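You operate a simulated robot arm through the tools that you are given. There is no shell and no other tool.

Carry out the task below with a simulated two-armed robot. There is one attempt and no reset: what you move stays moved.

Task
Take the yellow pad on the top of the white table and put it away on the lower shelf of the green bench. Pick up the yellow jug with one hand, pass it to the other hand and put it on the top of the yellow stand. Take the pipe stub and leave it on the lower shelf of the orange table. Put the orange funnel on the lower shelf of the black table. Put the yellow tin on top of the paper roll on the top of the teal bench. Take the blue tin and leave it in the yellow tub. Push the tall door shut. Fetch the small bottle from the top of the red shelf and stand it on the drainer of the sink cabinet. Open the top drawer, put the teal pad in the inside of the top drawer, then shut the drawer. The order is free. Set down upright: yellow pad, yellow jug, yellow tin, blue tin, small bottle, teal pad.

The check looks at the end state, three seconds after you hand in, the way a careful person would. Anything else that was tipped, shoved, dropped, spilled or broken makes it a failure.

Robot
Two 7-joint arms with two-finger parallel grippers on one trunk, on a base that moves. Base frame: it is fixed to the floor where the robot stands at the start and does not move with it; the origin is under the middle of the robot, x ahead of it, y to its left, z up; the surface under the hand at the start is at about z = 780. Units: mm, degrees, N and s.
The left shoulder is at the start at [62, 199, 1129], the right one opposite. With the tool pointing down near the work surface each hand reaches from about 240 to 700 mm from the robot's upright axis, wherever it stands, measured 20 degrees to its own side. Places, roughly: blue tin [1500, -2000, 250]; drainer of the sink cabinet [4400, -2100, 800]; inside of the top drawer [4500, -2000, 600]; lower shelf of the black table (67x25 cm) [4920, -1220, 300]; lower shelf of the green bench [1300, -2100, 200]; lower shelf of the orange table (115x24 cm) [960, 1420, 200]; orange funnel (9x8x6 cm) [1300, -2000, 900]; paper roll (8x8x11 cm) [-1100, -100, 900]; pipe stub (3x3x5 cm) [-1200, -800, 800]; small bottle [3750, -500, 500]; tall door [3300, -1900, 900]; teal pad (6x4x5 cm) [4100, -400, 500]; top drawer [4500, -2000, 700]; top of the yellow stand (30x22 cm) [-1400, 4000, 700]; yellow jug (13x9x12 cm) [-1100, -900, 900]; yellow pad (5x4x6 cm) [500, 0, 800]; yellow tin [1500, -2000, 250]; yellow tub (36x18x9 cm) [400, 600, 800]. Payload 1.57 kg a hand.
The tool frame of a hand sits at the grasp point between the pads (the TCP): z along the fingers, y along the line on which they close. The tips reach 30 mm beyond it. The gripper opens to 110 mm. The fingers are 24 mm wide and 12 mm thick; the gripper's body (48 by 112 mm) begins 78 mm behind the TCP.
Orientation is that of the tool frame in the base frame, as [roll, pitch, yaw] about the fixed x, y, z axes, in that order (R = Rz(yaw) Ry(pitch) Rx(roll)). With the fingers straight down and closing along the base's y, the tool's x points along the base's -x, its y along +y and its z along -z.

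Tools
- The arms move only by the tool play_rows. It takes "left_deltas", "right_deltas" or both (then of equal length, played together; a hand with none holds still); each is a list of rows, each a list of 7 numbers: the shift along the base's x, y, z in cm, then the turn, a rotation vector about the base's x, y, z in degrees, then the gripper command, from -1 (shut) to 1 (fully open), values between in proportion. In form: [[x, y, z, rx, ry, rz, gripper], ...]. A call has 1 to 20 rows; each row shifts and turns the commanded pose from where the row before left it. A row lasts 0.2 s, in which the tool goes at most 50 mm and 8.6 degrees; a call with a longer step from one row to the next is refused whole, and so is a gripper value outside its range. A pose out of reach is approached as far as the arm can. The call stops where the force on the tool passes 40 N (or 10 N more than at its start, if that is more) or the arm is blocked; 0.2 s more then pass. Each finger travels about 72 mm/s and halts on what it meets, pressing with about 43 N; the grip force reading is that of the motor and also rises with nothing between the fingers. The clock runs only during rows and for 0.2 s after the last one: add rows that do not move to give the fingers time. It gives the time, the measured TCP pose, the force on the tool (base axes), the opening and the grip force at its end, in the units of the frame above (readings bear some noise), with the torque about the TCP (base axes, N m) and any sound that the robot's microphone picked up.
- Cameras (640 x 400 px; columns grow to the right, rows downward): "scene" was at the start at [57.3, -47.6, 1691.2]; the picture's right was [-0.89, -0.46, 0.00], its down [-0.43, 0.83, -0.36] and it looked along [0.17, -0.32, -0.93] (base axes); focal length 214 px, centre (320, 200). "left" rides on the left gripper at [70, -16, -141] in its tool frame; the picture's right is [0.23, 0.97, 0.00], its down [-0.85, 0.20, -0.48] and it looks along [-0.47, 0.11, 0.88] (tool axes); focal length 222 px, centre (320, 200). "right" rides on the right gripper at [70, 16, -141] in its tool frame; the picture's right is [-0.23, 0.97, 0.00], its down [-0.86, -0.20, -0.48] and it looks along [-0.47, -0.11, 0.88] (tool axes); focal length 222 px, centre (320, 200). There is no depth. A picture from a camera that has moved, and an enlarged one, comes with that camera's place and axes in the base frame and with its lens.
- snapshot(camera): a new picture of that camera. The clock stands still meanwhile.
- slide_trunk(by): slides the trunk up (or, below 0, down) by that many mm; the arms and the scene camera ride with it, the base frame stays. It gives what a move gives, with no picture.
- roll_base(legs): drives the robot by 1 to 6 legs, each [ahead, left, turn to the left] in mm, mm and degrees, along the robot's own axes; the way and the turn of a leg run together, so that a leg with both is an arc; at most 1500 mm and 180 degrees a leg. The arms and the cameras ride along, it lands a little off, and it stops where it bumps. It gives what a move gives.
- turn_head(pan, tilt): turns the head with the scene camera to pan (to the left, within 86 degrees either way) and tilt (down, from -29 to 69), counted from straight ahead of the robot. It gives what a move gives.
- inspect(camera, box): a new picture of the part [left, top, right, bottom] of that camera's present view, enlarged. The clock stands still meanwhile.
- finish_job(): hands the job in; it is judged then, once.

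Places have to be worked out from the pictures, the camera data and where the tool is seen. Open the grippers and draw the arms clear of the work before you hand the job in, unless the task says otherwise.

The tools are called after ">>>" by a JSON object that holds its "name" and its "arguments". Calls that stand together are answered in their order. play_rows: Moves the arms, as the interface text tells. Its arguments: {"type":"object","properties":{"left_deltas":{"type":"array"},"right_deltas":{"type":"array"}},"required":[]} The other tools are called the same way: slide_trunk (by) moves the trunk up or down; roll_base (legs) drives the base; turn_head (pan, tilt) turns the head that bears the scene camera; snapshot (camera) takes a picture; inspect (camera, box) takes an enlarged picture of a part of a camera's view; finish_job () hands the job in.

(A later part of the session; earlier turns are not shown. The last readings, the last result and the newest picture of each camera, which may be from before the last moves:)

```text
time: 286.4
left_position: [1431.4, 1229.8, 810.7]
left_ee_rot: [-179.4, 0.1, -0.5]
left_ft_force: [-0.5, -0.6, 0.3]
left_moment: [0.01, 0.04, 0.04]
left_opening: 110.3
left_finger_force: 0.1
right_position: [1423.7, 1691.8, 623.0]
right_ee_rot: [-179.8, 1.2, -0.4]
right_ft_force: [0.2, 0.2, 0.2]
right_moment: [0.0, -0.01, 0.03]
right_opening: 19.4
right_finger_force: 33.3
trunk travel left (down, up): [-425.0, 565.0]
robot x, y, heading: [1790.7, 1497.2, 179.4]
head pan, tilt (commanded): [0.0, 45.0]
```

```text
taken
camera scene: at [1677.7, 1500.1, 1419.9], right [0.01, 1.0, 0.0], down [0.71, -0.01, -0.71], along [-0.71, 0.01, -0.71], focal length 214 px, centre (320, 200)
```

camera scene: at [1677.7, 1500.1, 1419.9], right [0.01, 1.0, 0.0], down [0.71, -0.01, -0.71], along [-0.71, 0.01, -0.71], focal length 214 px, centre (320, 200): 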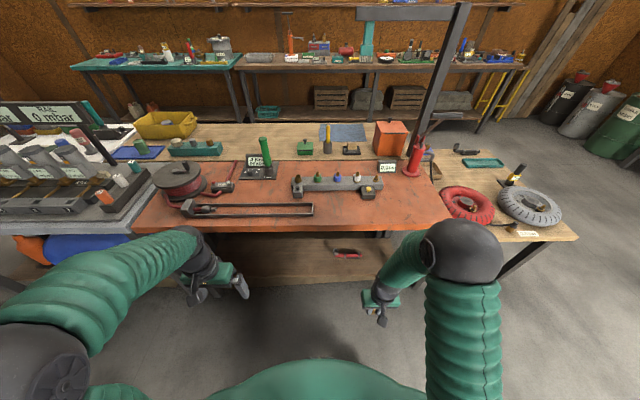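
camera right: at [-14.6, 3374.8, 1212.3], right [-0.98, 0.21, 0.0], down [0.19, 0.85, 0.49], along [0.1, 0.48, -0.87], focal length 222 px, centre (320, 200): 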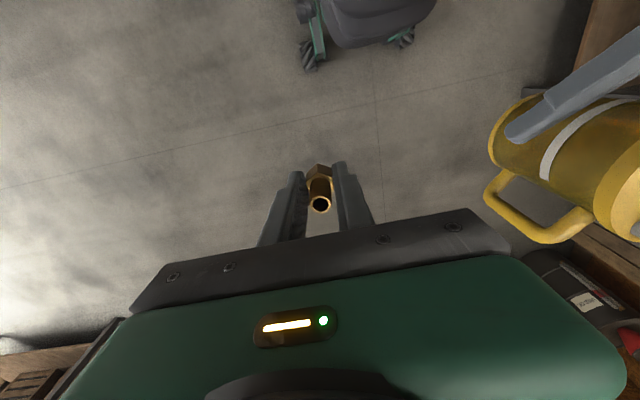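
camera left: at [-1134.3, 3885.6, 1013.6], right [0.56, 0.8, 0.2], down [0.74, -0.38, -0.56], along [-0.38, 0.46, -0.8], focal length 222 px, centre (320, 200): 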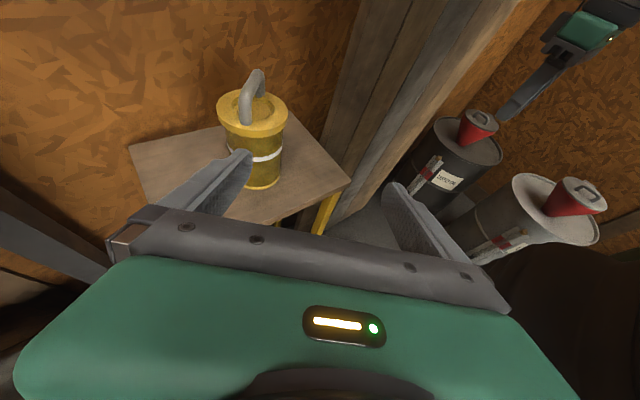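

The lower shelf is visible with a red-handled tool at one spot. I lower the trunk further and shift so the stub goes to a free part of the shelf.

>>> {"name": "slide_trunk", "arguments": {"by": -260}}

>>> {"name": "roll_base", "arguments": {"legs": [[180, 120, 0.6]]}}

>>> {"name": "snapshot", "arguments": {"camera": "scene"}}

>>> {"name": "snapshot", "arguments": {"camera": "right"}}

```text
time: 289.1
left_position: [1431.9, 1229.8, 550.8]
left_ee_rot: [-179.4, 0.1, -0.5]
left_ft_force: [-0.1, 0.2, 0.4]
left_moment: [0.02, -0.02, 0.01]
left_opening: 109.9
left_finger_force: 0.1
right_position: [1425.3, 1690.7, 361.9]
right_ee_rot: [-179.9, 1.0, -0.5]
right_ft_force: [0.5, -0.4, -0.4]
right_moment: [-0.02, 0.02, 0.0]
right_opening: 19.9
right_finger_force: 33.4
trunk travel left (down, up): [-165.0, 825.0]
robot x, y, heading: [1796.3, 1500.1, 179.2]
head pan, tilt (commanded): [0.0, 45.0]
```

```text
time: 290.8
left_position: [1252.4, 1107.0, 551.3]
left_ee_rot: [-179.5, 0.1, 0.0]
left_ft_force: [0.0, -0.2, 0.0]
left_moment: [-0.01, -0.01, -0.01]
left_opening: 110.2
left_finger_force: 0.0
right_position: [1239.1, 1569.0, 361.4]
right_ee_rot: [-179.9, 1.1, 0.0]
right_ft_force: [-0.5, 0.8, -0.1]
right_moment: [-0.02, -0.01, 0.05]
right_opening: 19.8
right_finger_force: 34.1
trunk travel left (down, up): [-165.0, 825.0]
robot x, y, heading: [1612.1, 1380.2, 179.7]
head pan, tilt (commanded): [0.0, 45.0]
```

```text
taken
camera scene: at [1494.1, 1381.6, 1159.8], right [0.0, 1.0, 0.0], down [0.71, 0.0, -0.71], along [-0.71, 0.0, -0.71], focal length 214 px, centre (320, 200)
```

scene: 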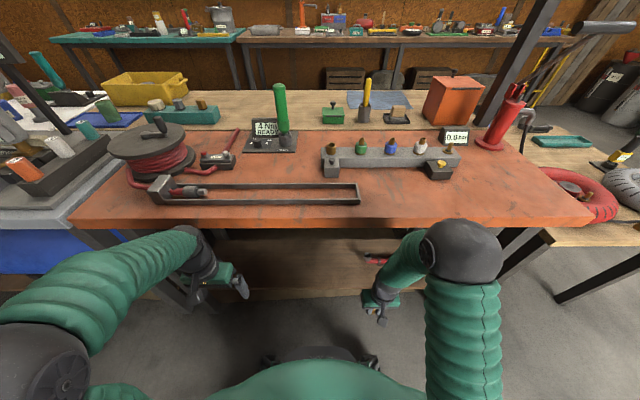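

```text
taken
camera right: at [1310.5, 1552.7, 502.9], right [-0.23, -0.97, 0.0], down [-0.85, 0.2, 0.49], along [-0.48, 0.11, -0.87], focal length 222 px, centre (320, 200)
```

right: 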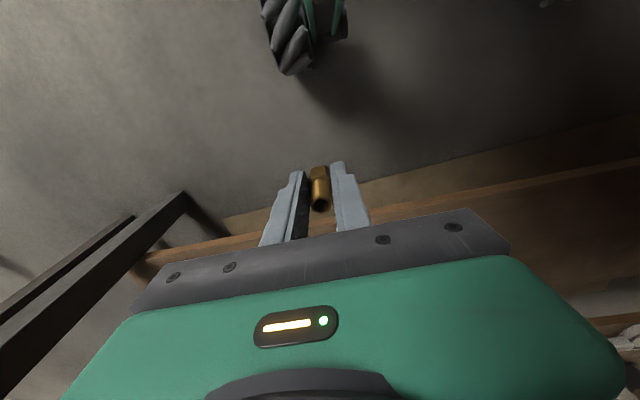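

The shelf's front edge is at x≈1110. I move the stub in over the shelf at about (1040, 1500) and check.

>>> {"name": "play_rows", "arguments": {"right_deltas": [[-4, -1.4, -0.8, 0, 0, 0, -1], [-4, -1.4, -0.8, 0, 0, 0, -1], [-4, -1.4, -0.8, 0, 0, 0, -1], [-4, -1.4, -0.8, 0, 0, 0, -1], [-4, -1.4, -0.8, 0, 0, 0, -1], [0, 0, 0, 0, 0, 0, -1]]}}

>>> {"name": "snapshot", "arguments": {"camera": "right"}}

>>> {"name": "snapshot", "arguments": {"camera": "scene"}}

```text
time: 292.4
left_position: [1267.0, 1136.6, 555.4]
left_ee_rot: [-179.4, 0.7, -2.3]
left_ft_force: [-0.5, 0.6, 0.5]
left_moment: [0.0, 0.02, 0.02]
left_opening: 109.9
left_finger_force: 0.0
right_position: [1074.3, 1534.2, 326.9]
right_ee_rot: [-179.7, 0.7, -2.1]
right_ft_force: [0.2, 0.0, 0.4]
right_moment: [-0.03, 0.04, 0.01]
right_opening: 19.7
right_finger_force: 33.8
trunk travel left (down, up): [-165.0, 825.0]
robot x, y, heading: [1626.7, 1398.8, 177.8]
head pan, tilt (commanded): [0.0, 45.0]
stopped in row 6 (right hand): the arm was blocked; the commanded pose is now the measured one
```

```text
taken
camera right: at [1143.8, 1514.7, 466.8], right [-0.26, -0.96, 0.0], down [-0.84, 0.23, 0.49], along [-0.47, 0.13, -0.87], focal length 222 px, centre (320, 200)
```

right: 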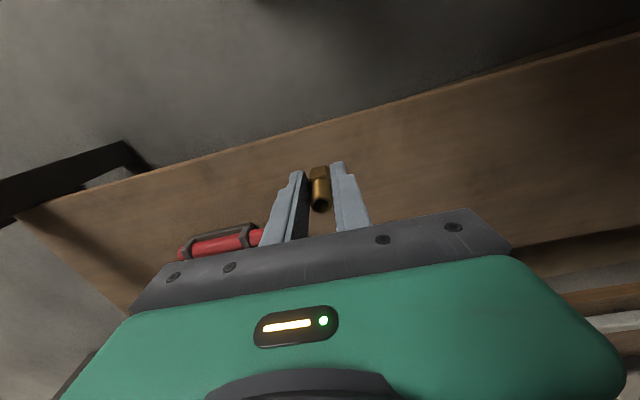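

```text
taken
camera scene: at [1548.4, 1403.7, 1165.1], right [0.04, 1.0, 0.0], down [0.69, -0.03, -0.73], along [-0.73, 0.03, -0.69], focal length 214 px, centre (320, 200)
```

scene: 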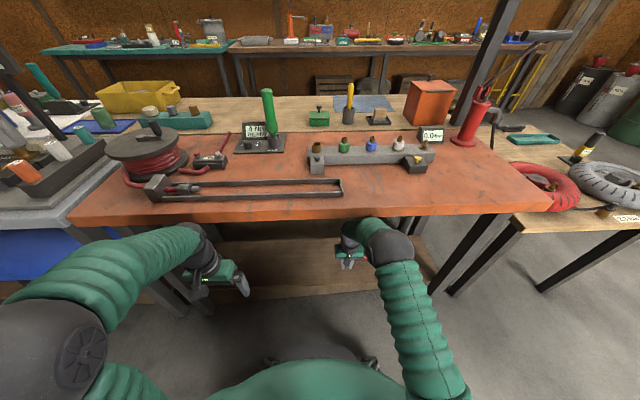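

The arm was blocked: my right elbow met the table's front edge and pushed the robot back slightly. The table looks undisturbed; I retract the hand the same way out.

>>> {"name": "play_rows", "arguments": {"right_deltas": [[3, 1, 0, 0, 0, 0, -1], [4, 1, 0, 0, 0, 0, -1], [4, 1, 0, 0, 0, 0, -1], [4, 0, 0, 0, 0, 0, -1], [3, 0, 0, 0, 0, 0, -1]]}}

>>> {"name": "snapshot", "arguments": {"camera": "scene"}}

```text
time: 293.6
left_position: [1254.9, 1133.6, 545.2]
left_ee_rot: [-179.1, -0.5, -1.9]
left_ft_force: [-0.3, 0.3, -0.3]
left_moment: [0.01, -0.02, 0.01]
left_opening: 109.9
left_finger_force: 0.0
right_position: [1244.7, 1560.1, 308.5]
right_ee_rot: [-179.5, -0.5, -2.0]
right_ft_force: [0.1, -0.6, -0.3]
right_moment: [-0.01, 0.01, 0.02]
right_opening: 19.6
right_finger_force: 33.3
trunk travel left (down, up): [-165.0, 825.0]
robot x, y, heading: [1627.4, 1399.2, 177.8]
head pan, tilt (commanded): [0.0, 45.0]
```

```text
taken
camera scene: at [1511.4, 1398.9, 1159.9], right [0.04, 1.0, 0.0], down [0.71, -0.02, -0.71], along [-0.71, 0.03, -0.71], focal length 214 px, centre (320, 200)
```

scene: 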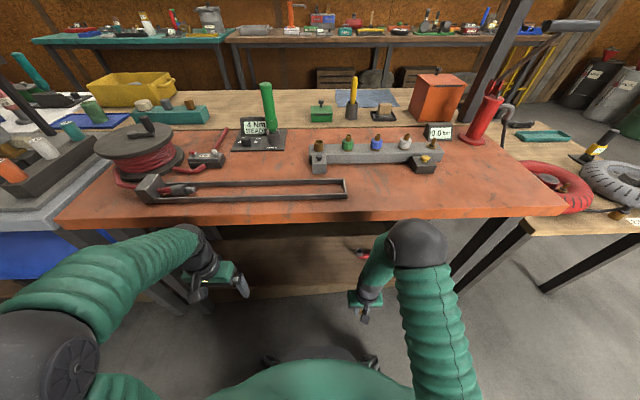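

Everything on the table is unchanged. I back off, lower the trunk fully so the elbow stays below the table top, and raise the hand to keep its height.

>>> {"name": "roll_base", "arguments": {"legs": [[-150, 0, 2.2]]}}

>>> {"name": "slide_trunk", "arguments": {"by": -160}}

>>> {"name": "play_rows", "arguments": {"right_deltas": [[0, 0, 3, 0, 0, 0, -1], [0, 0, 3, 0, 0, 0, -1], [0, 0, 3, 0, 0, 0, -1], [0, 0, 3, 0, 0, 0, -1], [0, 0, 3, 0, 0, 0, -1]]}}

>>> {"name": "turn_head", "arguments": {"pan": -20, "tilt": 40}}

>>> {"name": "snapshot", "arguments": {"camera": "scene"}}

```text
time: 295.0
left_position: [1420.9, 1117.1, 547.3]
left_ee_rot: [-179.2, -0.4, 0.2]
left_ft_force: [0.3, 0.7, -0.2]
left_moment: [0.06, 0.01, 0.01]
left_opening: 110.0
left_finger_force: 0.0
right_position: [1393.3, 1543.6, 309.3]
right_ee_rot: [-179.5, -0.5, 0.2]
right_ft_force: [0.1, 0.3, -0.3]
right_moment: [-0.03, 0.03, 0.04]
right_opening: 19.9
right_finger_force: 33.3
trunk travel left (down, up): [-165.0, 825.0]
robot x, y, heading: [1781.3, 1394.2, -179.9]
head pan, tilt (commanded): [0.0, 45.0]
```

```text
time: 296.8
left_position: [1420.6, 1116.4, 385.3]
left_ee_rot: [-179.3, -0.4, 0.2]
left_ft_force: [1.1, 0.5, -0.2]
left_moment: [0.0, -0.01, 0.01]
left_opening: 109.9
left_finger_force: 0.0
right_position: [1394.8, 1542.7, 149.8]
right_ee_rot: [-179.6, -0.4, 0.1]
right_ft_force: [0.4, 0.7, -0.5]
right_moment: [-0.01, -0.03, 0.0]
right_opening: 19.7
right_finger_force: 33.4
trunk travel left (down, up): [-5.0, 985.0]
robot x, y, heading: [1785.2, 1394.0, -179.7]
head pan, tilt (commanded): [0.0, 45.0]
```

```text
time: 298.0
left_position: [1421.6, 1117.3, 387.7]
left_ee_rot: [-179.2, -0.4, 0.3]
left_ft_force: [-0.8, -0.5, -0.6]
left_moment: [0.0, -0.01, -0.03]
left_opening: 109.9
left_finger_force: 0.1
right_position: [1395.5, 1545.8, 298.3]
right_ee_rot: [-179.6, -0.6, 0.2]
right_ft_force: [-0.2, -0.3, -0.8]
right_moment: [0.02, 0.0, 0.02]
right_opening: 19.9
right_finger_force: 33.5
trunk travel left (down, up): [-5.0, 985.0]
robot x, y, heading: [1779.6, 1395.0, -179.9]
head pan, tilt (commanded): [0.0, 45.0]
```

```text
time: 298.8
left_position: [1421.8, 1116.6, 385.2]
left_ee_rot: [-179.2, -0.4, 0.2]
left_ft_force: [-0.4, -0.3, 0.1]
left_moment: [0.02, -0.02, -0.01]
left_opening: 109.7
left_finger_force: 0.1
right_position: [1395.2, 1545.2, 297.2]
right_ee_rot: [-179.6, -0.4, 0.2]
right_ft_force: [-0.5, -0.4, -0.2]
right_moment: [0.01, -0.03, 0.02]
right_opening: 20.0
right_finger_force: 33.5
trunk travel left (down, up): [-5.0, 985.0]
robot x, y, heading: [1779.1, 1398.4, -179.7]
head pan, tilt (commanded): [-20.0, 40.0]
```

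```text
taken
camera scene: at [1668.6, 1421.3, 1007.1], right [0.34, 0.94, 0.0], down [0.61, -0.22, -0.77], along [-0.72, 0.26, -0.64], focal length 214 px, centre (320, 200)
```

scene: 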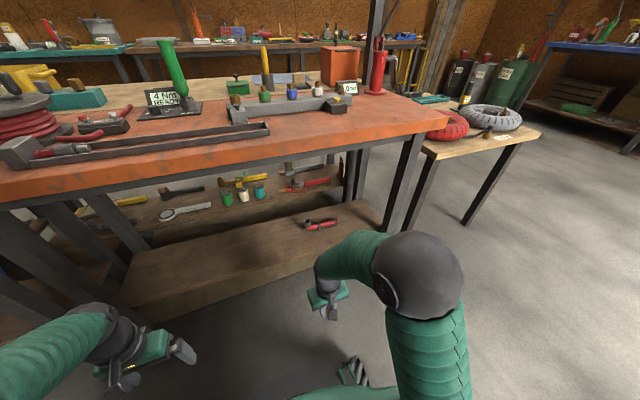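

The shelf and red pliers are clearly visible. I drive 100 mm closer and extend the hand in small moves, watching the elbow against the table edge.

>>> {"name": "roll_base", "arguments": {"legs": [[100, 0, 0]]}}

>>> {"name": "play_rows", "arguments": {"right_deltas": [[-3, -0.5, 0, 0, 0, 0, -1], [-3, -0.5, 0, 0, 0, 0, -1], [-3, -0.5, 0, 0, 0, 0, -1], [-3, -0.5, 0, 0, 0, 0, -1], [0, 0, 0, 0, 0, 0, -1]]}}

>>> {"name": "snapshot", "arguments": {"camera": "scene"}}

```text
time: 300.0
left_position: [1321.3, 1117.3, 386.2]
left_ee_rot: [-179.2, -0.5, 0.2]
left_ft_force: [-0.9, 0.2, 0.5]
left_moment: [0.0, -0.02, -0.02]
left_opening: 110.2
left_finger_force: 0.1
right_position: [1296.5, 1545.9, 296.2]
right_ee_rot: [-179.5, -0.5, 0.1]
right_ft_force: [0.2, -0.4, -0.8]
right_moment: [0.03, 0.0, 0.0]
right_opening: 19.7
right_finger_force: 34.1
trunk travel left (down, up): [-5.0, 985.0]
robot x, y, heading: [1679.1, 1395.6, -179.9]
head pan, tilt (commanded): [-20.0, 40.0]
```

```text
time: 301.2
left_position: [1321.7, 1117.0, 386.2]
left_ee_rot: [-179.3, -0.5, 0.2]
left_ft_force: [-0.1, -0.7, 0.3]
left_moment: [0.01, -0.03, 0.01]
left_opening: 109.9
left_finger_force: 0.1
right_position: [1175.7, 1526.4, 298.8]
right_ee_rot: [-179.6, -0.5, 0.2]
right_ft_force: [0.3, -0.4, -0.2]
right_moment: [0.0, 0.02, 0.01]
right_opening: 19.7
right_finger_force: 34.1
trunk travel left (down, up): [-5.0, 985.0]
robot x, y, heading: [1682.8, 1390.4, -179.9]
head pan, tilt (commanded): [-20.0, 40.0]
```

```text
taken
camera scene: at [1568.8, 1421.0, 1007.1], right [0.34, 0.94, 0.0], down [0.61, -0.22, -0.76], along [-0.72, 0.26, -0.64], focal length 214 px, centre (320, 200)
```

scene: 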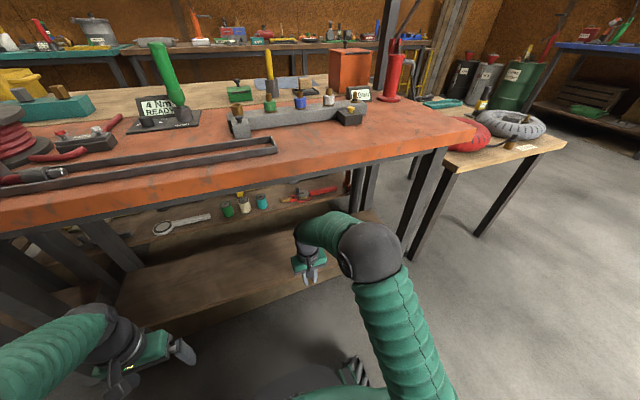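

The elbow is now lower and still outside the table edge. I extend the rest in two steps.

>>> {"name": "play_rows", "arguments": {"right_deltas": [[-2.5, -0.5, 0, 0, 0, 0, -1], [-2.5, -0.5, 0, 0, 0, 0, -1], [-2, -0.3, 0, 0, 0, 0, -1], [0, 0, 0, 0, 0, 0, -1]]}}

>>> {"name": "snapshot", "arguments": {"camera": "scene"}}

```text
time: 302.2
left_position: [1321.7, 1115.6, 387.3]
left_ee_rot: [-179.2, -0.4, 0.2]
left_ft_force: [-0.5, 0.5, -0.6]
left_moment: [-0.03, 0.01, 0.01]
left_opening: 110.1
left_finger_force: 0.1
right_position: [1104.5, 1513.8, 296.2]
right_ee_rot: [-179.5, -0.5, 0.2]
right_ft_force: [1.4, 0.5, -0.2]
right_moment: [-0.03, -0.03, -0.03]
right_opening: 19.5
right_finger_force: 33.6
trunk travel left (down, up): [-5.0, 985.0]
robot x, y, heading: [1684.5, 1393.0, -179.8]
head pan, tilt (commanded): [-20.0, 40.0]
```

```text
taken
camera scene: at [1568.6, 1421.0, 1007.1], right [0.34, 0.94, 0.0], down [0.61, -0.22, -0.76], along [-0.72, 0.26, -0.64], focal length 214 px, centre (320, 200)
```

scene: 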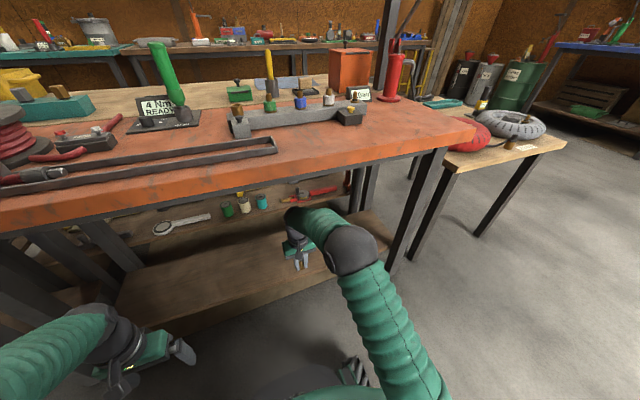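

Clearance is fine. I extend another 60 mm and view the spot through the right camera.

>>> {"name": "play_rows", "arguments": {"right_deltas": [[-2, -0.3, 0, 0, 0, 0, -1], [-2, -0.3, 0, 0, 0, 0, -1], [-2, -0.2, 0, 0, 0, 0, -1], [0, 0, 0, 0, 0, 0, -1]]}}

>>> {"name": "snapshot", "arguments": {"camera": "right"}}

```text
time: 303.2
left_position: [1321.1, 1116.0, 386.7]
left_ee_rot: [-179.3, -0.4, 0.2]
left_ft_force: [0.2, -0.2, 0.0]
left_moment: [-0.01, -0.01, 0.01]
left_opening: 109.8
left_finger_force: 0.1
right_position: [1044.8, 1502.8, 299.6]
right_ee_rot: [-179.6, -0.6, 0.1]
right_ft_force: [0.6, -0.6, -0.3]
right_moment: [0.01, 0.03, 0.0]
right_opening: 19.8
right_finger_force: 33.5
trunk travel left (down, up): [-5.0, 985.0]
robot x, y, heading: [1681.3, 1394.0, -179.7]
head pan, tilt (commanded): [-20.0, 40.0]
```

```text
taken
camera right: at [1113.2, 1485.7, 440.7], right [-0.22, -0.97, -0.01], down [-0.86, 0.19, 0.47], along [-0.46, 0.11, -0.88], focal length 222 px, centre (320, 200)
```

right: 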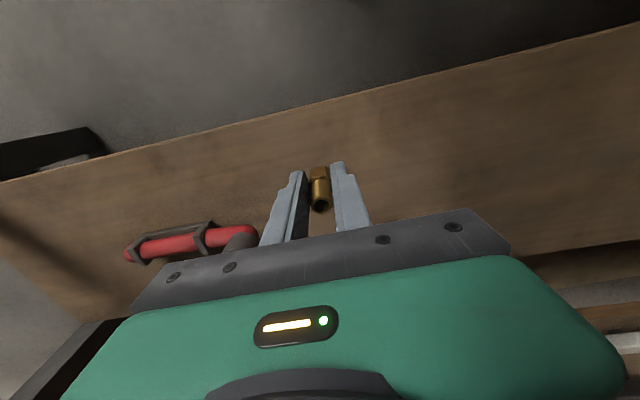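

The stub is over the shelf about 55 mm inside the edge. I lower it to contact.

>>> {"name": "play_rows", "arguments": {"right_deltas": [[0, 0, -2, 0, 0, 0, -1], [0, 0, -2, 0, 0, 0, -1], [0, 0, -1, 0, 0, 0, -1], [0, 0, -0.4, 0, 0, 0, -1], [0, 0, 0, 0, 0, 0, -1]]}}

>>> {"name": "play_rows", "arguments": {"right_deltas": [[0, 0, -0.3, 0, 0, 0, -1], [0, 0, -0.3, 0, 0, 0, -1], [0, 0, 0, 0, 0, 0, -1]]}}

```text
time: 304.4
left_position: [1320.2, 1117.5, 386.1]
left_ee_rot: [-179.2, -0.4, 0.2]
left_ft_force: [0.2, -0.6, -0.2]
left_moment: [0.03, 0.0, 0.01]
left_opening: 109.9
left_finger_force: 0.1
right_position: [1045.3, 1503.2, 242.9]
right_ee_rot: [-179.6, -0.5, 0.1]
right_ft_force: [-0.2, -0.2, -0.4]
right_moment: [-0.01, 0.02, 0.0]
right_opening: 20.0
right_finger_force: 33.6
trunk travel left (down, up): [-5.0, 985.0]
robot x, y, heading: [1680.9, 1398.4, -179.9]
head pan, tilt (commanded): [-20.0, 40.0]
```

```text
time: 305.2
left_position: [1320.9, 1116.4, 386.6]
left_ee_rot: [-179.2, -0.3, 0.2]
left_ft_force: [0.7, -0.1, 0.5]
left_moment: [0.02, 0.01, 0.03]
left_opening: 110.0
left_finger_force: 0.1
right_position: [1046.8, 1505.0, 238.2]
right_ee_rot: [-179.5, -0.5, 0.2]
right_ft_force: [1.7, 0.1, 7.5]
right_moment: [-0.05, 0.05, 0.01]
right_opening: 19.5
right_finger_force: 33.8
trunk travel left (down, up): [-5.0, 985.0]
robot x, y, heading: [1681.8, 1394.2, -179.9]
head pan, tilt (commanded): [-20.0, 40.0]
```

Contact at z≈238 (7.5 N). I open the fingers and rise.

>>> {"name": "play_rows", "arguments": {"right_deltas": [[0, 0, 0, 0, 0, 0, -0.4], [0, 0, 0, 0, 0, 0, -0.2], [0, 0, 0, 0, 0, 0, -0.2], [0, 0, 2, 0, 0, 0, -0.2], [0, 0, 4, 0, 0, 0, -0.2], [0, 0, 0, 0, 0, 0, -0.2]]}}

>>> {"name": "snapshot", "arguments": {"camera": "right"}}

```text
time: 306.6
left_position: [1322.6, 1118.2, 386.7]
left_ee_rot: [-179.2, -0.4, 0.1]
left_ft_force: [-0.3, 0.2, 0.3]
left_moment: [0.03, 0.01, -0.04]
left_opening: 110.0
left_finger_force: 0.1
right_position: [1045.9, 1504.8, 297.6]
right_ee_rot: [-179.5, -0.5, 0.3]
right_ft_force: [-0.2, 0.2, 0.3]
right_moment: [0.01, 0.01, 0.01]
right_opening: 43.9
right_finger_force: 0.1
trunk travel left (down, up): [-5.0, 985.0]
robot x, y, heading: [1681.7, 1390.8, -179.7]
head pan, tilt (commanded): [-20.0, 40.0]
```

```text
taken
camera right: at [1114.4, 1487.8, 440.6], right [-0.22, -0.97, -0.01], down [-0.86, 0.19, 0.47], along [-0.46, 0.11, -0.88], focal length 222 px, centre (320, 200)
```

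right: 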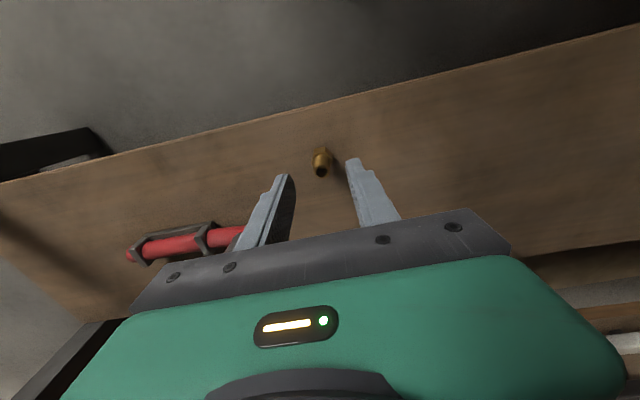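

The stub stands on the shelf. I retract the hand along the same path, back the robot away and raise the trunk.

>>> {"name": "play_rows", "arguments": {"right_deltas": [[3.5, 0.5, 0, 0, 0, 0, -0.2], [4, 0.5, 0, 0, 0, 0, -0.2], [4, 0.5, 0, 0, 0, 0, -0.2], [4, 0.5, 0, 0, 0, 0, -0.2], [4, 0.5, 0, 0, 0, 0, -0.2], [4, 0.5, 0, 0, 0, 0, -0.2]]}}

>>> {"name": "roll_base", "arguments": {"legs": [[-250, 0, 0]]}}

>>> {"name": "slide_trunk", "arguments": {"by": 400}}

>>> {"name": "slide_trunk", "arguments": {"by": 320}}

>>> {"name": "snapshot", "arguments": {"camera": "scene"}}

```text
time: 308.0
left_position: [1321.7, 1116.7, 387.2]
left_ee_rot: [-179.3, -0.4, 0.1]
left_ft_force: [-0.4, 0.1, -0.7]
left_moment: [-0.01, 0.02, -0.01]
left_opening: 109.9
left_finger_force: 0.1
right_position: [1279.7, 1535.4, 297.5]
right_ee_rot: [-179.3, -0.5, 0.1]
right_ft_force: [-0.4, -0.4, -0.2]
right_moment: [0.01, 0.01, 0.02]
right_opening: 44.1
right_finger_force: 0.1
trunk travel left (down, up): [-5.0, 985.0]
robot x, y, heading: [1685.3, 1388.6, -179.6]
head pan, tilt (commanded): [-20.0, 40.0]
```

```text
time: 309.8
left_position: [1569.0, 1119.5, 386.4]
left_ee_rot: [-179.3, -0.5, -0.1]
left_ft_force: [0.8, 0.2, -0.3]
left_moment: [0.0, -0.01, 0.02]
left_opening: 110.4
left_finger_force: 0.1
right_position: [1528.5, 1538.1, 297.5]
right_ee_rot: [-179.5, -0.4, -0.2]
right_ft_force: [0.2, 0.2, 0.3]
right_moment: [0.0, -0.01, 0.01]
right_opening: 44.0
right_finger_force: 0.0
trunk travel left (down, up): [-5.0, 985.0]
robot x, y, heading: [1932.8, 1396.9, 179.8]
head pan, tilt (commanded): [-20.0, 40.0]
```

```text
time: 313.6
left_position: [1569.7, 1118.8, 787.1]
left_ee_rot: [-179.3, -0.3, -0.1]
left_ft_force: [0.5, 0.2, 0.4]
left_moment: [-0.02, 0.0, -0.01]
left_opening: 110.2
left_finger_force: 0.1
right_position: [1529.2, 1537.4, 698.3]
right_ee_rot: [-179.5, -0.3, -0.1]
right_ft_force: [0.7, -0.5, -1.2]
right_moment: [-0.01, 0.0, -0.01]
right_opening: 44.0
right_finger_force: 0.2
trunk travel left (down, up): [-405.0, 585.0]
robot x, y, heading: [1934.2, 1393.3, 179.9]
head pan, tilt (commanded): [-20.0, 40.0]
```

```text
time: 316.8
left_position: [1568.9, 1119.3, 1107.2]
left_ee_rot: [-179.3, -0.4, 0.0]
left_ft_force: [-0.6, 1.0, -0.3]
left_moment: [0.0, 0.02, -0.02]
left_opening: 110.1
left_finger_force: 0.2
right_position: [1528.9, 1538.2, 1017.8]
right_ee_rot: [-179.5, -0.4, -0.1]
right_ft_force: [0.2, 0.5, -0.3]
right_moment: [-0.01, 0.04, 0.05]
right_opening: 43.8
right_finger_force: 0.1
trunk travel left (down, up): [-725.0, 265.0]
robot x, y, heading: [1929.6, 1395.7, 179.8]
head pan, tilt (commanded): [-20.0, 40.0]
```

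```text
taken
camera scene: at [1817.6, 1421.3, 1727.1], right [0.35, 0.94, 0.0], down [0.6, -0.22, -0.77], along [-0.72, 0.26, -0.64], focal length 214 px, centre (320, 200)
```

scene: 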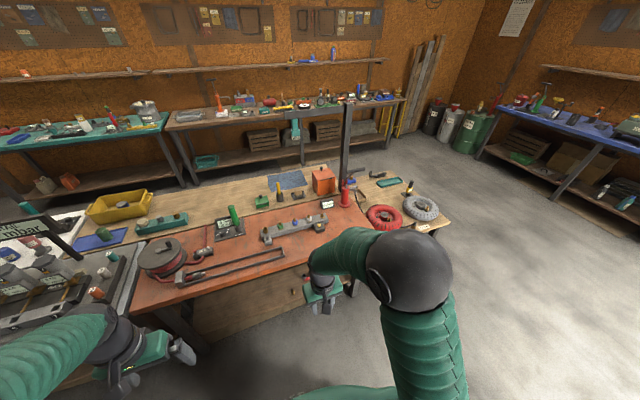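

Next the orange funnel on the green bench. I turn to face -y and look down the passage between the rack and the chair.

>>> {"name": "roll_base", "arguments": {"legs": [[0, 0, 90]]}}

>>> {"name": "turn_head", "arguments": {"pan": 0, "tilt": 30}}

>>> {"name": "snapshot", "arguments": {"camera": "scene"}}

```text
time: 321.0
left_position: [2203.1, 1027.4, 1106.8]
left_ee_rot: [-179.4, -0.4, 89.5]
left_ft_force: [0.4, 0.0, 0.1]
left_moment: [-0.02, 0.02, -0.01]
left_opening: 109.9
left_finger_force: 0.0
right_position: [1782.4, 991.3, 1018.4]
right_ee_rot: [-179.4, -0.4, 89.5]
right_ft_force: [-0.1, 1.0, 0.3]
right_moment: [0.01, 0.0, 0.01]
right_opening: 44.0
right_finger_force: 0.1
trunk travel left (down, up): [-725.0, 265.0]
robot x, y, heading: [1929.0, 1392.7, -90.4]
head pan, tilt (commanded): [-20.0, 40.0]
```

```text
time: 321.8
left_position: [2204.3, 1029.3, 1107.9]
left_ee_rot: [-179.3, -0.3, 89.5]
left_ft_force: [0.1, 0.0, -0.1]
left_moment: [0.02, -0.02, -0.04]
left_opening: 110.2
left_finger_force: 0.0
right_position: [1784.6, 992.2, 1018.2]
right_ee_rot: [-179.6, -0.4, 89.5]
right_ft_force: [0.6, 0.3, 0.5]
right_moment: [-0.01, -0.02, 0.01]
right_opening: 44.3
right_finger_force: 0.1
trunk travel left (down, up): [-725.0, 265.0]
robot x, y, heading: [1931.3, 1393.7, -90.8]
head pan, tilt (commanded): [0.0, 30.0]
```

```text
taken
camera scene: at [1929.9, 1269.3, 1742.4], right [-1.0, 0.01, 0.0], down [0.0, 0.5, -0.86], along [-0.01, -0.86, -0.5], focal length 214 px, centre (320, 200)
```

scene: 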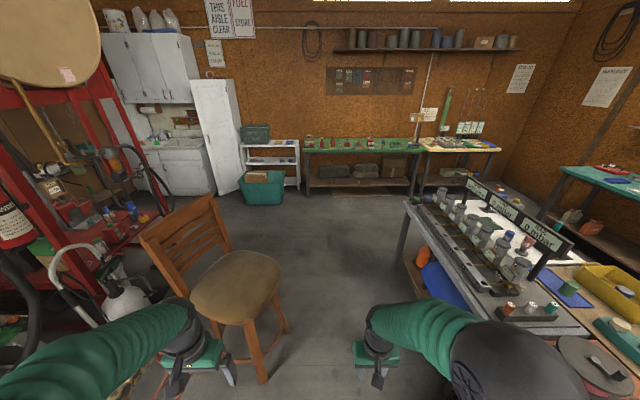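

The passage between rack (x<1110) and chair (x>2150) is clear at x≈1620. I drive through to the green bench.

>>> {"name": "roll_base", "arguments": {"legs": [[1400, -310, 0], [1150, -140, 0.6]]}}

>>> {"name": "turn_head", "arguments": {"pan": 0, "tilt": 50}}

>>> {"name": "snapshot", "arguments": {"camera": "scene"}}

```text
time: 334.2
left_position: [1714.8, -1464.1, 1106.9]
left_ee_rot: [-179.2, -0.3, 89.1]
left_ft_force: [-0.1, 0.5, 0.1]
left_moment: [0.02, 0.0, 0.02]
left_opening: 110.0
left_finger_force: 0.1
right_position: [1294.5, -1498.2, 1019.9]
right_ee_rot: [-179.5, -0.4, 89.2]
right_ft_force: [0.5, 0.1, 0.3]
right_moment: [0.03, -0.01, 0.0]
right_opening: 43.8
right_finger_force: 0.1
trunk travel left (down, up): [-725.0, 265.0]
robot x, y, heading: [1445.6, -1097.0, -90.9]
head pan, tilt (commanded): [0.0, 30.0]
```

```text
time: 335.1
left_position: [1713.8, -1465.0, 1107.2]
left_ee_rot: [-179.3, -0.3, 89.2]
left_ft_force: [0.4, -0.2, -0.5]
left_moment: [0.0, -0.02, 0.0]
left_opening: 110.2
left_finger_force: 0.0
right_position: [1294.5, -1498.3, 1018.9]
right_ee_rot: [-179.5, -0.4, 89.2]
right_ft_force: [-0.1, 0.2, 1.5]
right_moment: [0.05, 0.0, -0.02]
right_opening: 44.0
right_finger_force: 0.1
trunk travel left (down, up): [-725.0, 265.0]
robot x, y, heading: [1444.2, -1096.5, -90.7]
head pan, tilt (commanded): [0.0, 50.0]
```

```text
taken
camera scene: at [1442.4, -1209.6, 1713.0], right [-1.0, 0.02, 0.0], down [0.01, 0.77, -0.64], along [-0.01, -0.64, -0.77], focal length 214 px, centre (320, 200)
```

scene: 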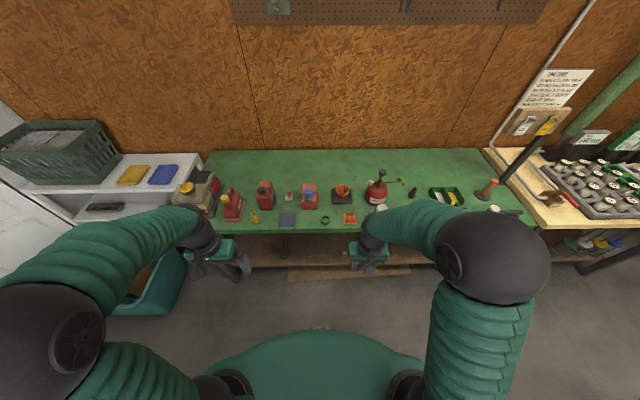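

I drive 290 mm closer with the right hand raised, then look at the funnel through the right camera.

>>> {"name": "play_rows", "arguments": {"right_deltas": [[0, 0, 3, 0, 0, 0, 1], [0, 0, 3, 0, 0, 0, 1]]}}

>>> {"name": "roll_base", "arguments": {"legs": [[290, 0, 0.7]]}}

>>> {"name": "snapshot", "arguments": {"camera": "right"}}

>>> {"name": "inspect", "arguments": {"camera": "scene", "box": [250, 200, 430, 320]}}

```text
time: 335.7
left_position: [1715.7, -1463.0, 1108.2]
left_ee_rot: [-179.2, -0.2, 89.1]
left_ft_force: [-0.1, -0.1, 0.0]
left_moment: [-0.02, 0.03, 0.01]
left_opening: 110.2
left_finger_force: 0.0
right_position: [1293.8, -1497.3, 1080.6]
right_ee_rot: [-179.5, -0.3, 89.1]
right_ft_force: [0.9, 0.1, 0.2]
right_moment: [0.0, -0.01, -0.01]
right_opening: 110.1
right_finger_force: 0.0
trunk travel left (down, up): [-725.0, 265.0]
robot x, y, heading: [1441.8, -1097.6, -91.0]
head pan, tilt (commanded): [0.0, 50.0]
```

```text
time: 337.6
left_position: [1716.7, -1744.6, 1107.3]
left_ee_rot: [-179.3, -0.2, 89.8]
left_ft_force: [-0.6, 0.7, -0.4]
left_moment: [0.02, 0.0, 0.0]
left_opening: 110.1
left_finger_force: 0.0
right_position: [1295.4, -1785.6, 1080.8]
right_ee_rot: [-179.5, -0.2, 89.9]
right_ft_force: [0.5, 0.3, 0.9]
right_moment: [-0.02, -0.01, 0.01]
right_opening: 109.9
right_finger_force: 0.1
trunk travel left (down, up): [-725.0, 265.0]
robot x, y, heading: [1444.6, -1384.9, -90.3]
head pan, tilt (commanded): [0.0, 50.0]
```

```text
taken
camera right: at [1313.8, -1716.1, 1223.1], right [0.97, -0.23, -0.01], down [-0.2, -0.86, 0.48], along [-0.12, -0.46, -0.88], focal length 222 px, centre (320, 200)
```

right: 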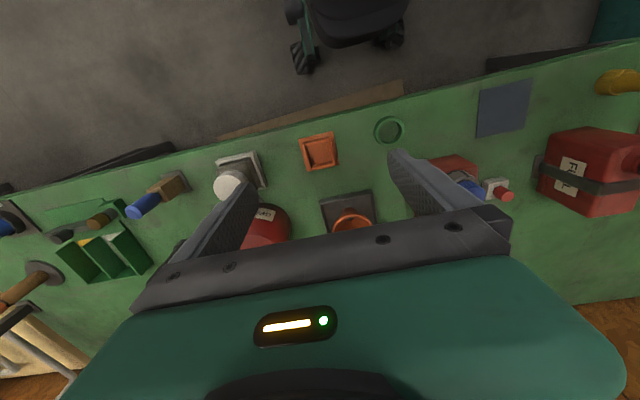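

```text
3.33 times, centred on (340, 260) of scene
camera zoom: at [1440.9, -1491.8, 1713.2], right [-1.0, 0.0, 0.0], down [0.0, 0.77, -0.64], along [0.0, -0.64, -0.77], focal length 715 px, centre (253, 0)
```

zoom: 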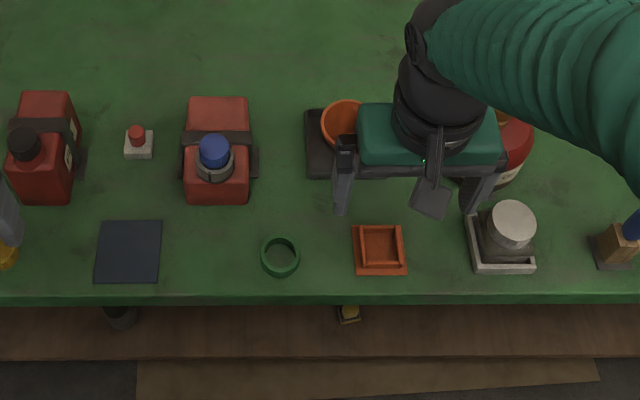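

The funnel's rim is near (1315, -1955, ~885), flanked by the gear-oil can (edge x≈1200) and a red can (x≈1430). I bring the right hand above it.

>>> {"name": "play_rows", "arguments": {"right_deltas": [[0.5, -4, 0, 0, 0, 0, 1], [0.5, -4, 0, 0, 0, 0, 1], [0.5, -4, 0, 0, 0, 0, 1], [0.4, -4, -2, 0, 0, 0, 1], [0, -1, -4, 0, 0, 0, 1], [0, 0, 0, 0, 0, 0, 1]]}}

>>> {"name": "inspect", "arguments": {"camera": "right", "box": [200, 40, 440, 240]}}

>>> {"name": "inspect", "arguments": {"camera": "scene", "box": [270, 180, 420, 300]}}

```text
time: 339.0
left_position: [1715.9, -1744.9, 1108.0]
left_ee_rot: [-179.3, -0.3, 89.8]
left_ft_force: [-0.8, 0.5, -0.4]
left_moment: [-0.02, 0.02, 0.01]
left_opening: 109.9
left_finger_force: 0.1
right_position: [1312.7, -1953.2, 1022.7]
right_ee_rot: [-179.5, -0.2, 89.9]
right_ft_force: [0.3, 0.1, 0.9]
right_moment: [0.01, -0.01, 0.0]
right_opening: 109.8
right_finger_force: 0.0
trunk travel left (down, up): [-725.0, 265.0]
robot x, y, heading: [1444.7, -1384.5, -90.5]
head pan, tilt (commanded): [0.0, 50.0]
```

```text
2.00 times, centred on (320, 140) of right
camera zoom: at [1329.8, -1884.4, 1163.9], right [0.97, -0.23, -0.01], down [-0.2, -0.86, 0.48], along [-0.12, -0.46, -0.88], focal length 444 px, centre (320, 320)
```

zoom: 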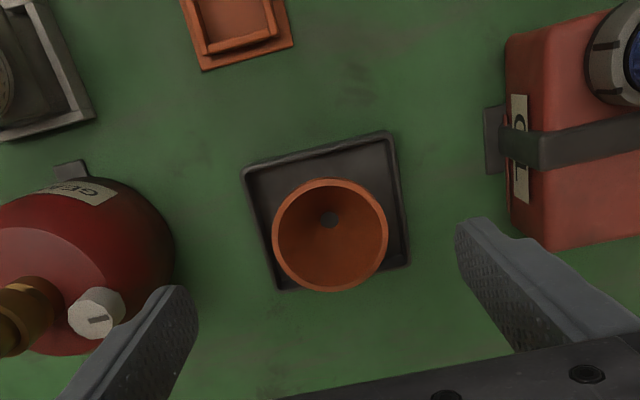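

```text
3.33 times, centred on (345, 240) of scene
camera zoom: at [1441.1, -1495.1, 1713.0], right [-1.0, 0.0, 0.0], down [0.0, 0.77, -0.64], along [0.0, -0.64, -0.77], focal length 715 px, centre (237, 67)
```

zoom: 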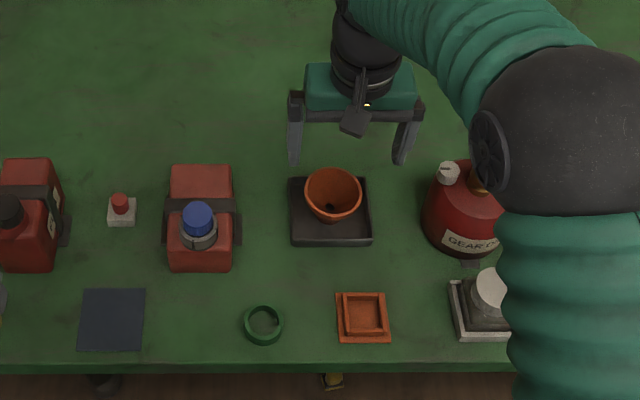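

The funnel's rim centre is (1315, -1972) at z≈883, about 75 mm wide. I centre over it, descend so the pads sit at the rim, and close gently along x.

>>> {"name": "play_rows", "arguments": {"right_deltas": [[0.2, -1.8, -2.5, 0, 0, 0, 0.85], [0, 0, -4, 0, 0, 0, 0.85], [0, 0, -4, 0, 0, 0, 0.85], [0, 0, -3, 0, 0, 0, 0.85], [0, 0, 0, 0, 0, 0, 0.85]]}}

>>> {"name": "inspect", "arguments": {"camera": "right", "box": [200, 60, 440, 260]}}

>>> {"name": "inspect", "arguments": {"camera": "scene", "box": [270, 180, 420, 300]}}

```text
time: 340.2
left_position: [1715.1, -1746.0, 1107.9]
left_ee_rot: [-179.3, -0.1, 89.9]
left_ft_force: [0.1, 1.3, 0.3]
left_moment: [-0.07, -0.01, -0.01]
left_opening: 110.0
left_finger_force: 0.0
right_position: [1314.5, -1973.2, 886.7]
right_ee_rot: [-179.4, -0.3, 89.9]
right_ft_force: [0.2, 0.4, -0.4]
right_moment: [-0.03, -0.02, -0.03]
right_opening: 102.0
right_finger_force: 0.1
trunk travel left (down, up): [-725.0, 265.0]
robot x, y, heading: [1437.5, -1385.4, -90.3]
head pan, tilt (commanded): [0.0, 50.0]
```

```text
2.00 times, centred on (320, 160) of right
camera zoom: at [1331.6, -1904.6, 1029.2], right [0.97, -0.23, -0.01], down [-0.2, -0.86, 0.48], along [-0.12, -0.46, -0.88], focal length 444 px, centre (320, 280)
```

zoom: 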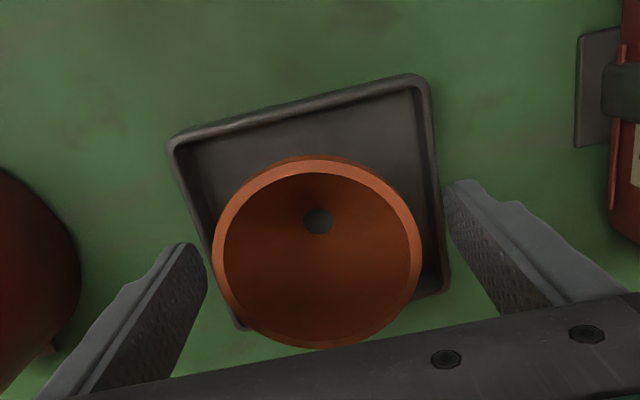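

```text
3.33 times, centred on (345, 240) of scene
camera zoom: at [1441.3, -1496.1, 1712.9], right [-1.0, 0.0, 0.0], down [0.0, 0.77, -0.64], along [0.0, -0.64, -0.77], focal length 715 px, centre (237, 67)
```

zoom: 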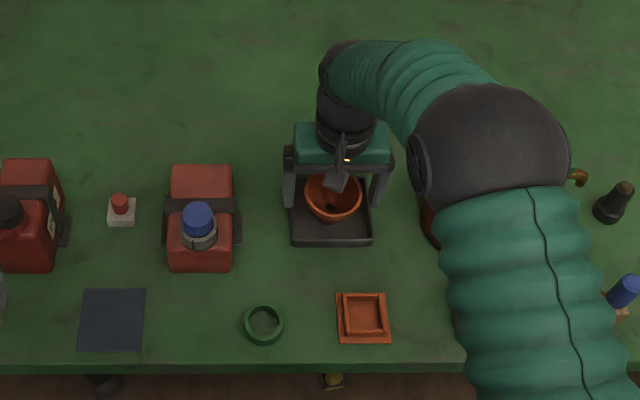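

The rim is centred between the fingers. I lower 8 mm, shift 4 mm toward the robot, and close.

>>> {"name": "play_rows", "arguments": {"right_deltas": [[0, 0.4, -0.8, 0, 0, 0, 0.85], [0, 0, 0, 0, 0, 0, 0.6], [0, 0, 0, 0, 0, 0, 0.4], [0, 0, 0, 0, 0, 0, -1], [0, 0, 0, 0, 0, 0, -1]]}}

>>> {"name": "inspect", "arguments": {"camera": "right", "box": [200, 60, 440, 260]}}

```text
time: 341.4
left_position: [1716.4, -1746.1, 1107.6]
left_ee_rot: [-179.3, -0.2, 89.9]
left_ft_force: [0.3, 0.3, 0.2]
left_moment: [0.02, -0.03, 0.0]
left_opening: 110.2
left_finger_force: 0.0
right_position: [1315.6, -1970.8, 878.8]
right_ee_rot: [-179.5, -0.3, 89.9]
right_ft_force: [0.8, 0.0, 1.4]
right_moment: [0.07, -0.03, 0.01]
right_opening: 71.4
right_finger_force: 42.6
trunk travel left (down, up): [-725.0, 265.0]
robot x, y, heading: [1444.4, -1387.7, -90.2]
head pan, tilt (commanded): [0.0, 50.0]
```

```text
2.00 times, centred on (320, 160) of right
camera zoom: at [1332.9, -1901.1, 1021.1], right [0.97, -0.23, -0.01], down [-0.2, -0.86, 0.48], along [-0.12, -0.46, -0.88], focal length 444 px, centre (320, 280)
```

zoom: 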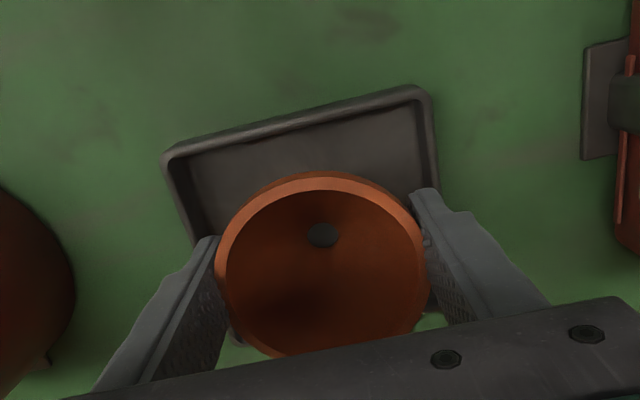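

The rim is gripped at 71 mm. I lift slowly and check that only the funnel comes.

>>> {"name": "play_rows", "arguments": {"right_deltas": [[0, 0, 1, 0, 0, 0, -1], [0, 0, 1.5, 0, 0, 0, -1], [0, 0, 2, 0, 0, 0, -1], [0, 0, 3, 0, 0, 0, -1], [0, 0, 0, 0, 0, 0, -1]]}}

>>> {"name": "snapshot", "arguments": {"camera": "right"}}

>>> {"name": "inspect", "arguments": {"camera": "scene", "box": [270, 180, 420, 300]}}

```text
time: 342.6
left_position: [1716.6, -1747.3, 1107.7]
left_ee_rot: [-179.3, -0.2, 89.9]
left_ft_force: [0.2, 0.1, 0.4]
left_moment: [0.0, 0.02, 0.01]
left_opening: 110.0
left_finger_force: 0.0
right_position: [1316.3, -1970.9, 954.5]
right_ee_rot: [-179.6, -0.2, 90.0]
right_ft_force: [0.3, -0.4, -1.1]
right_moment: [0.03, 0.02, -0.02]
right_opening: 71.9
right_finger_force: 43.0
trunk travel left (down, up): [-725.0, 265.0]
robot x, y, heading: [1442.4, -1385.0, -90.1]
head pan, tilt (commanded): [0.0, 50.0]
```

```text
taken
camera right: at [1334.1, -1902.9, 1096.7], right [0.97, -0.23, -0.01], down [-0.2, -0.86, 0.48], along [-0.12, -0.46, -0.88], focal length 222 px, centre (320, 200)
```

right: 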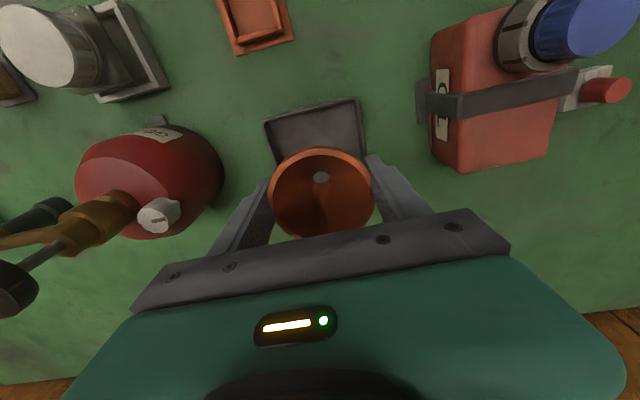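

```text
3.33 times, centred on (345, 240) of scene
camera zoom: at [1441.3, -1496.9, 1712.9], right [-1.0, 0.0, 0.0], down [0.0, 0.77, -0.64], along [0.0, -0.64, -0.77], focal length 715 px, centre (237, 67)
```

zoom: 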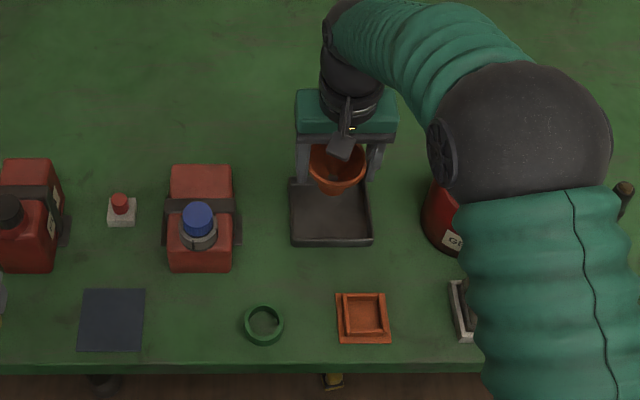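

The funnel is lifted cleanly; the tray stayed. I raise and draw it in, back off, and turn toward +x for the far end of the room.

>>> {"name": "play_rows", "arguments": {"right_deltas": [[0, 0, 4, 0, 0, 0, -1], [0, 0, 4, 0, 0, 0, -1], [0, 3, 3, 0, 0, 0, -1], [0, 4, 1, 0, 0, 0, -1], [0, 4, 0, 0, 0, 0, -1], [0, 4, 0, 0, 0, 0, -1], [0, 4, 0, 0, 0, 0, -1], [0, 2, 0, 0, 0, 0, -1]]}}

>>> {"name": "roll_base", "arguments": {"legs": [[-320, 0, 0], [0, 0, 90]]}}

>>> {"name": "turn_head", "arguments": {"pan": 0, "tilt": 20}}

>>> {"name": "snapshot", "arguments": {"camera": "scene"}}

```text
time: 344.4
left_position: [1716.1, -1746.8, 1107.4]
left_ee_rot: [-179.2, -0.2, 90.0]
left_ft_force: [0.7, 0.6, 0.5]
left_moment: [0.03, 0.0, 0.0]
left_opening: 110.0
left_finger_force: 0.1
right_position: [1317.6, -1761.4, 1072.7]
right_ee_rot: [-179.5, -0.4, 89.9]
right_ft_force: [0.0, -0.2, -1.2]
right_moment: [0.03, 0.04, -0.01]
right_opening: 71.4
right_finger_force: 43.5
trunk travel left (down, up): [-725.0, 265.0]
robot x, y, heading: [1438.5, -1382.1, -89.9]
head pan, tilt (commanded): [0.0, 50.0]
```

```text
time: 350.4
left_position: [1799.0, -778.9, 1107.1]
left_ee_rot: [-179.2, -0.2, -179.0]
left_ft_force: [1.0, -0.5, 0.3]
left_moment: [-0.01, 0.03, -0.02]
left_opening: 109.9
left_finger_force: 0.1
right_position: [1821.3, -1177.3, 1071.6]
right_ee_rot: [-179.6, -0.4, -179.0]
right_ft_force: [0.2, -0.3, -0.9]
right_moment: [-0.02, 0.04, 0.0]
right_opening: 71.7
right_finger_force: 43.1
trunk travel left (down, up): [-725.0, 265.0]
robot x, y, heading: [1439.4, -1058.9, 0.8]
head pan, tilt (commanded): [0.0, 50.0]
```

```text
time: 351.4
left_position: [1796.0, -778.7, 1108.1]
left_ee_rot: [-179.3, -0.3, -179.0]
left_ft_force: [0.5, -0.7, 1.3]
left_moment: [-0.01, 0.0, 0.0]
left_opening: 110.3
left_finger_force: 0.0
right_position: [1820.4, -1177.8, 1071.9]
right_ee_rot: [-179.6, -0.4, -179.0]
right_ft_force: [-0.5, -0.3, -0.6]
right_moment: [-0.03, 0.01, 0.01]
right_opening: 71.7
right_finger_force: 43.4
trunk travel left (down, up): [-725.0, 265.0]
robot x, y, heading: [1444.7, -1064.3, 0.8]
head pan, tilt (commanded): [0.0, 20.0]
```

```text
taken
camera scene: at [1567.1, -1058.8, 1758.5], right [0.02, -1.0, 0.0], down [-0.34, -0.01, -0.94], along [0.94, 0.02, -0.34], focal length 214 px, centre (320, 200)
```

scene: 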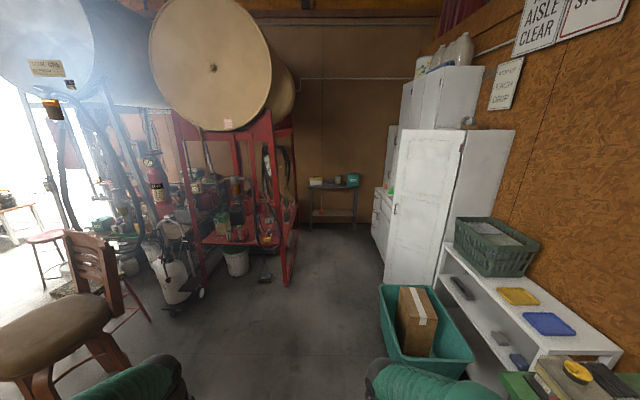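

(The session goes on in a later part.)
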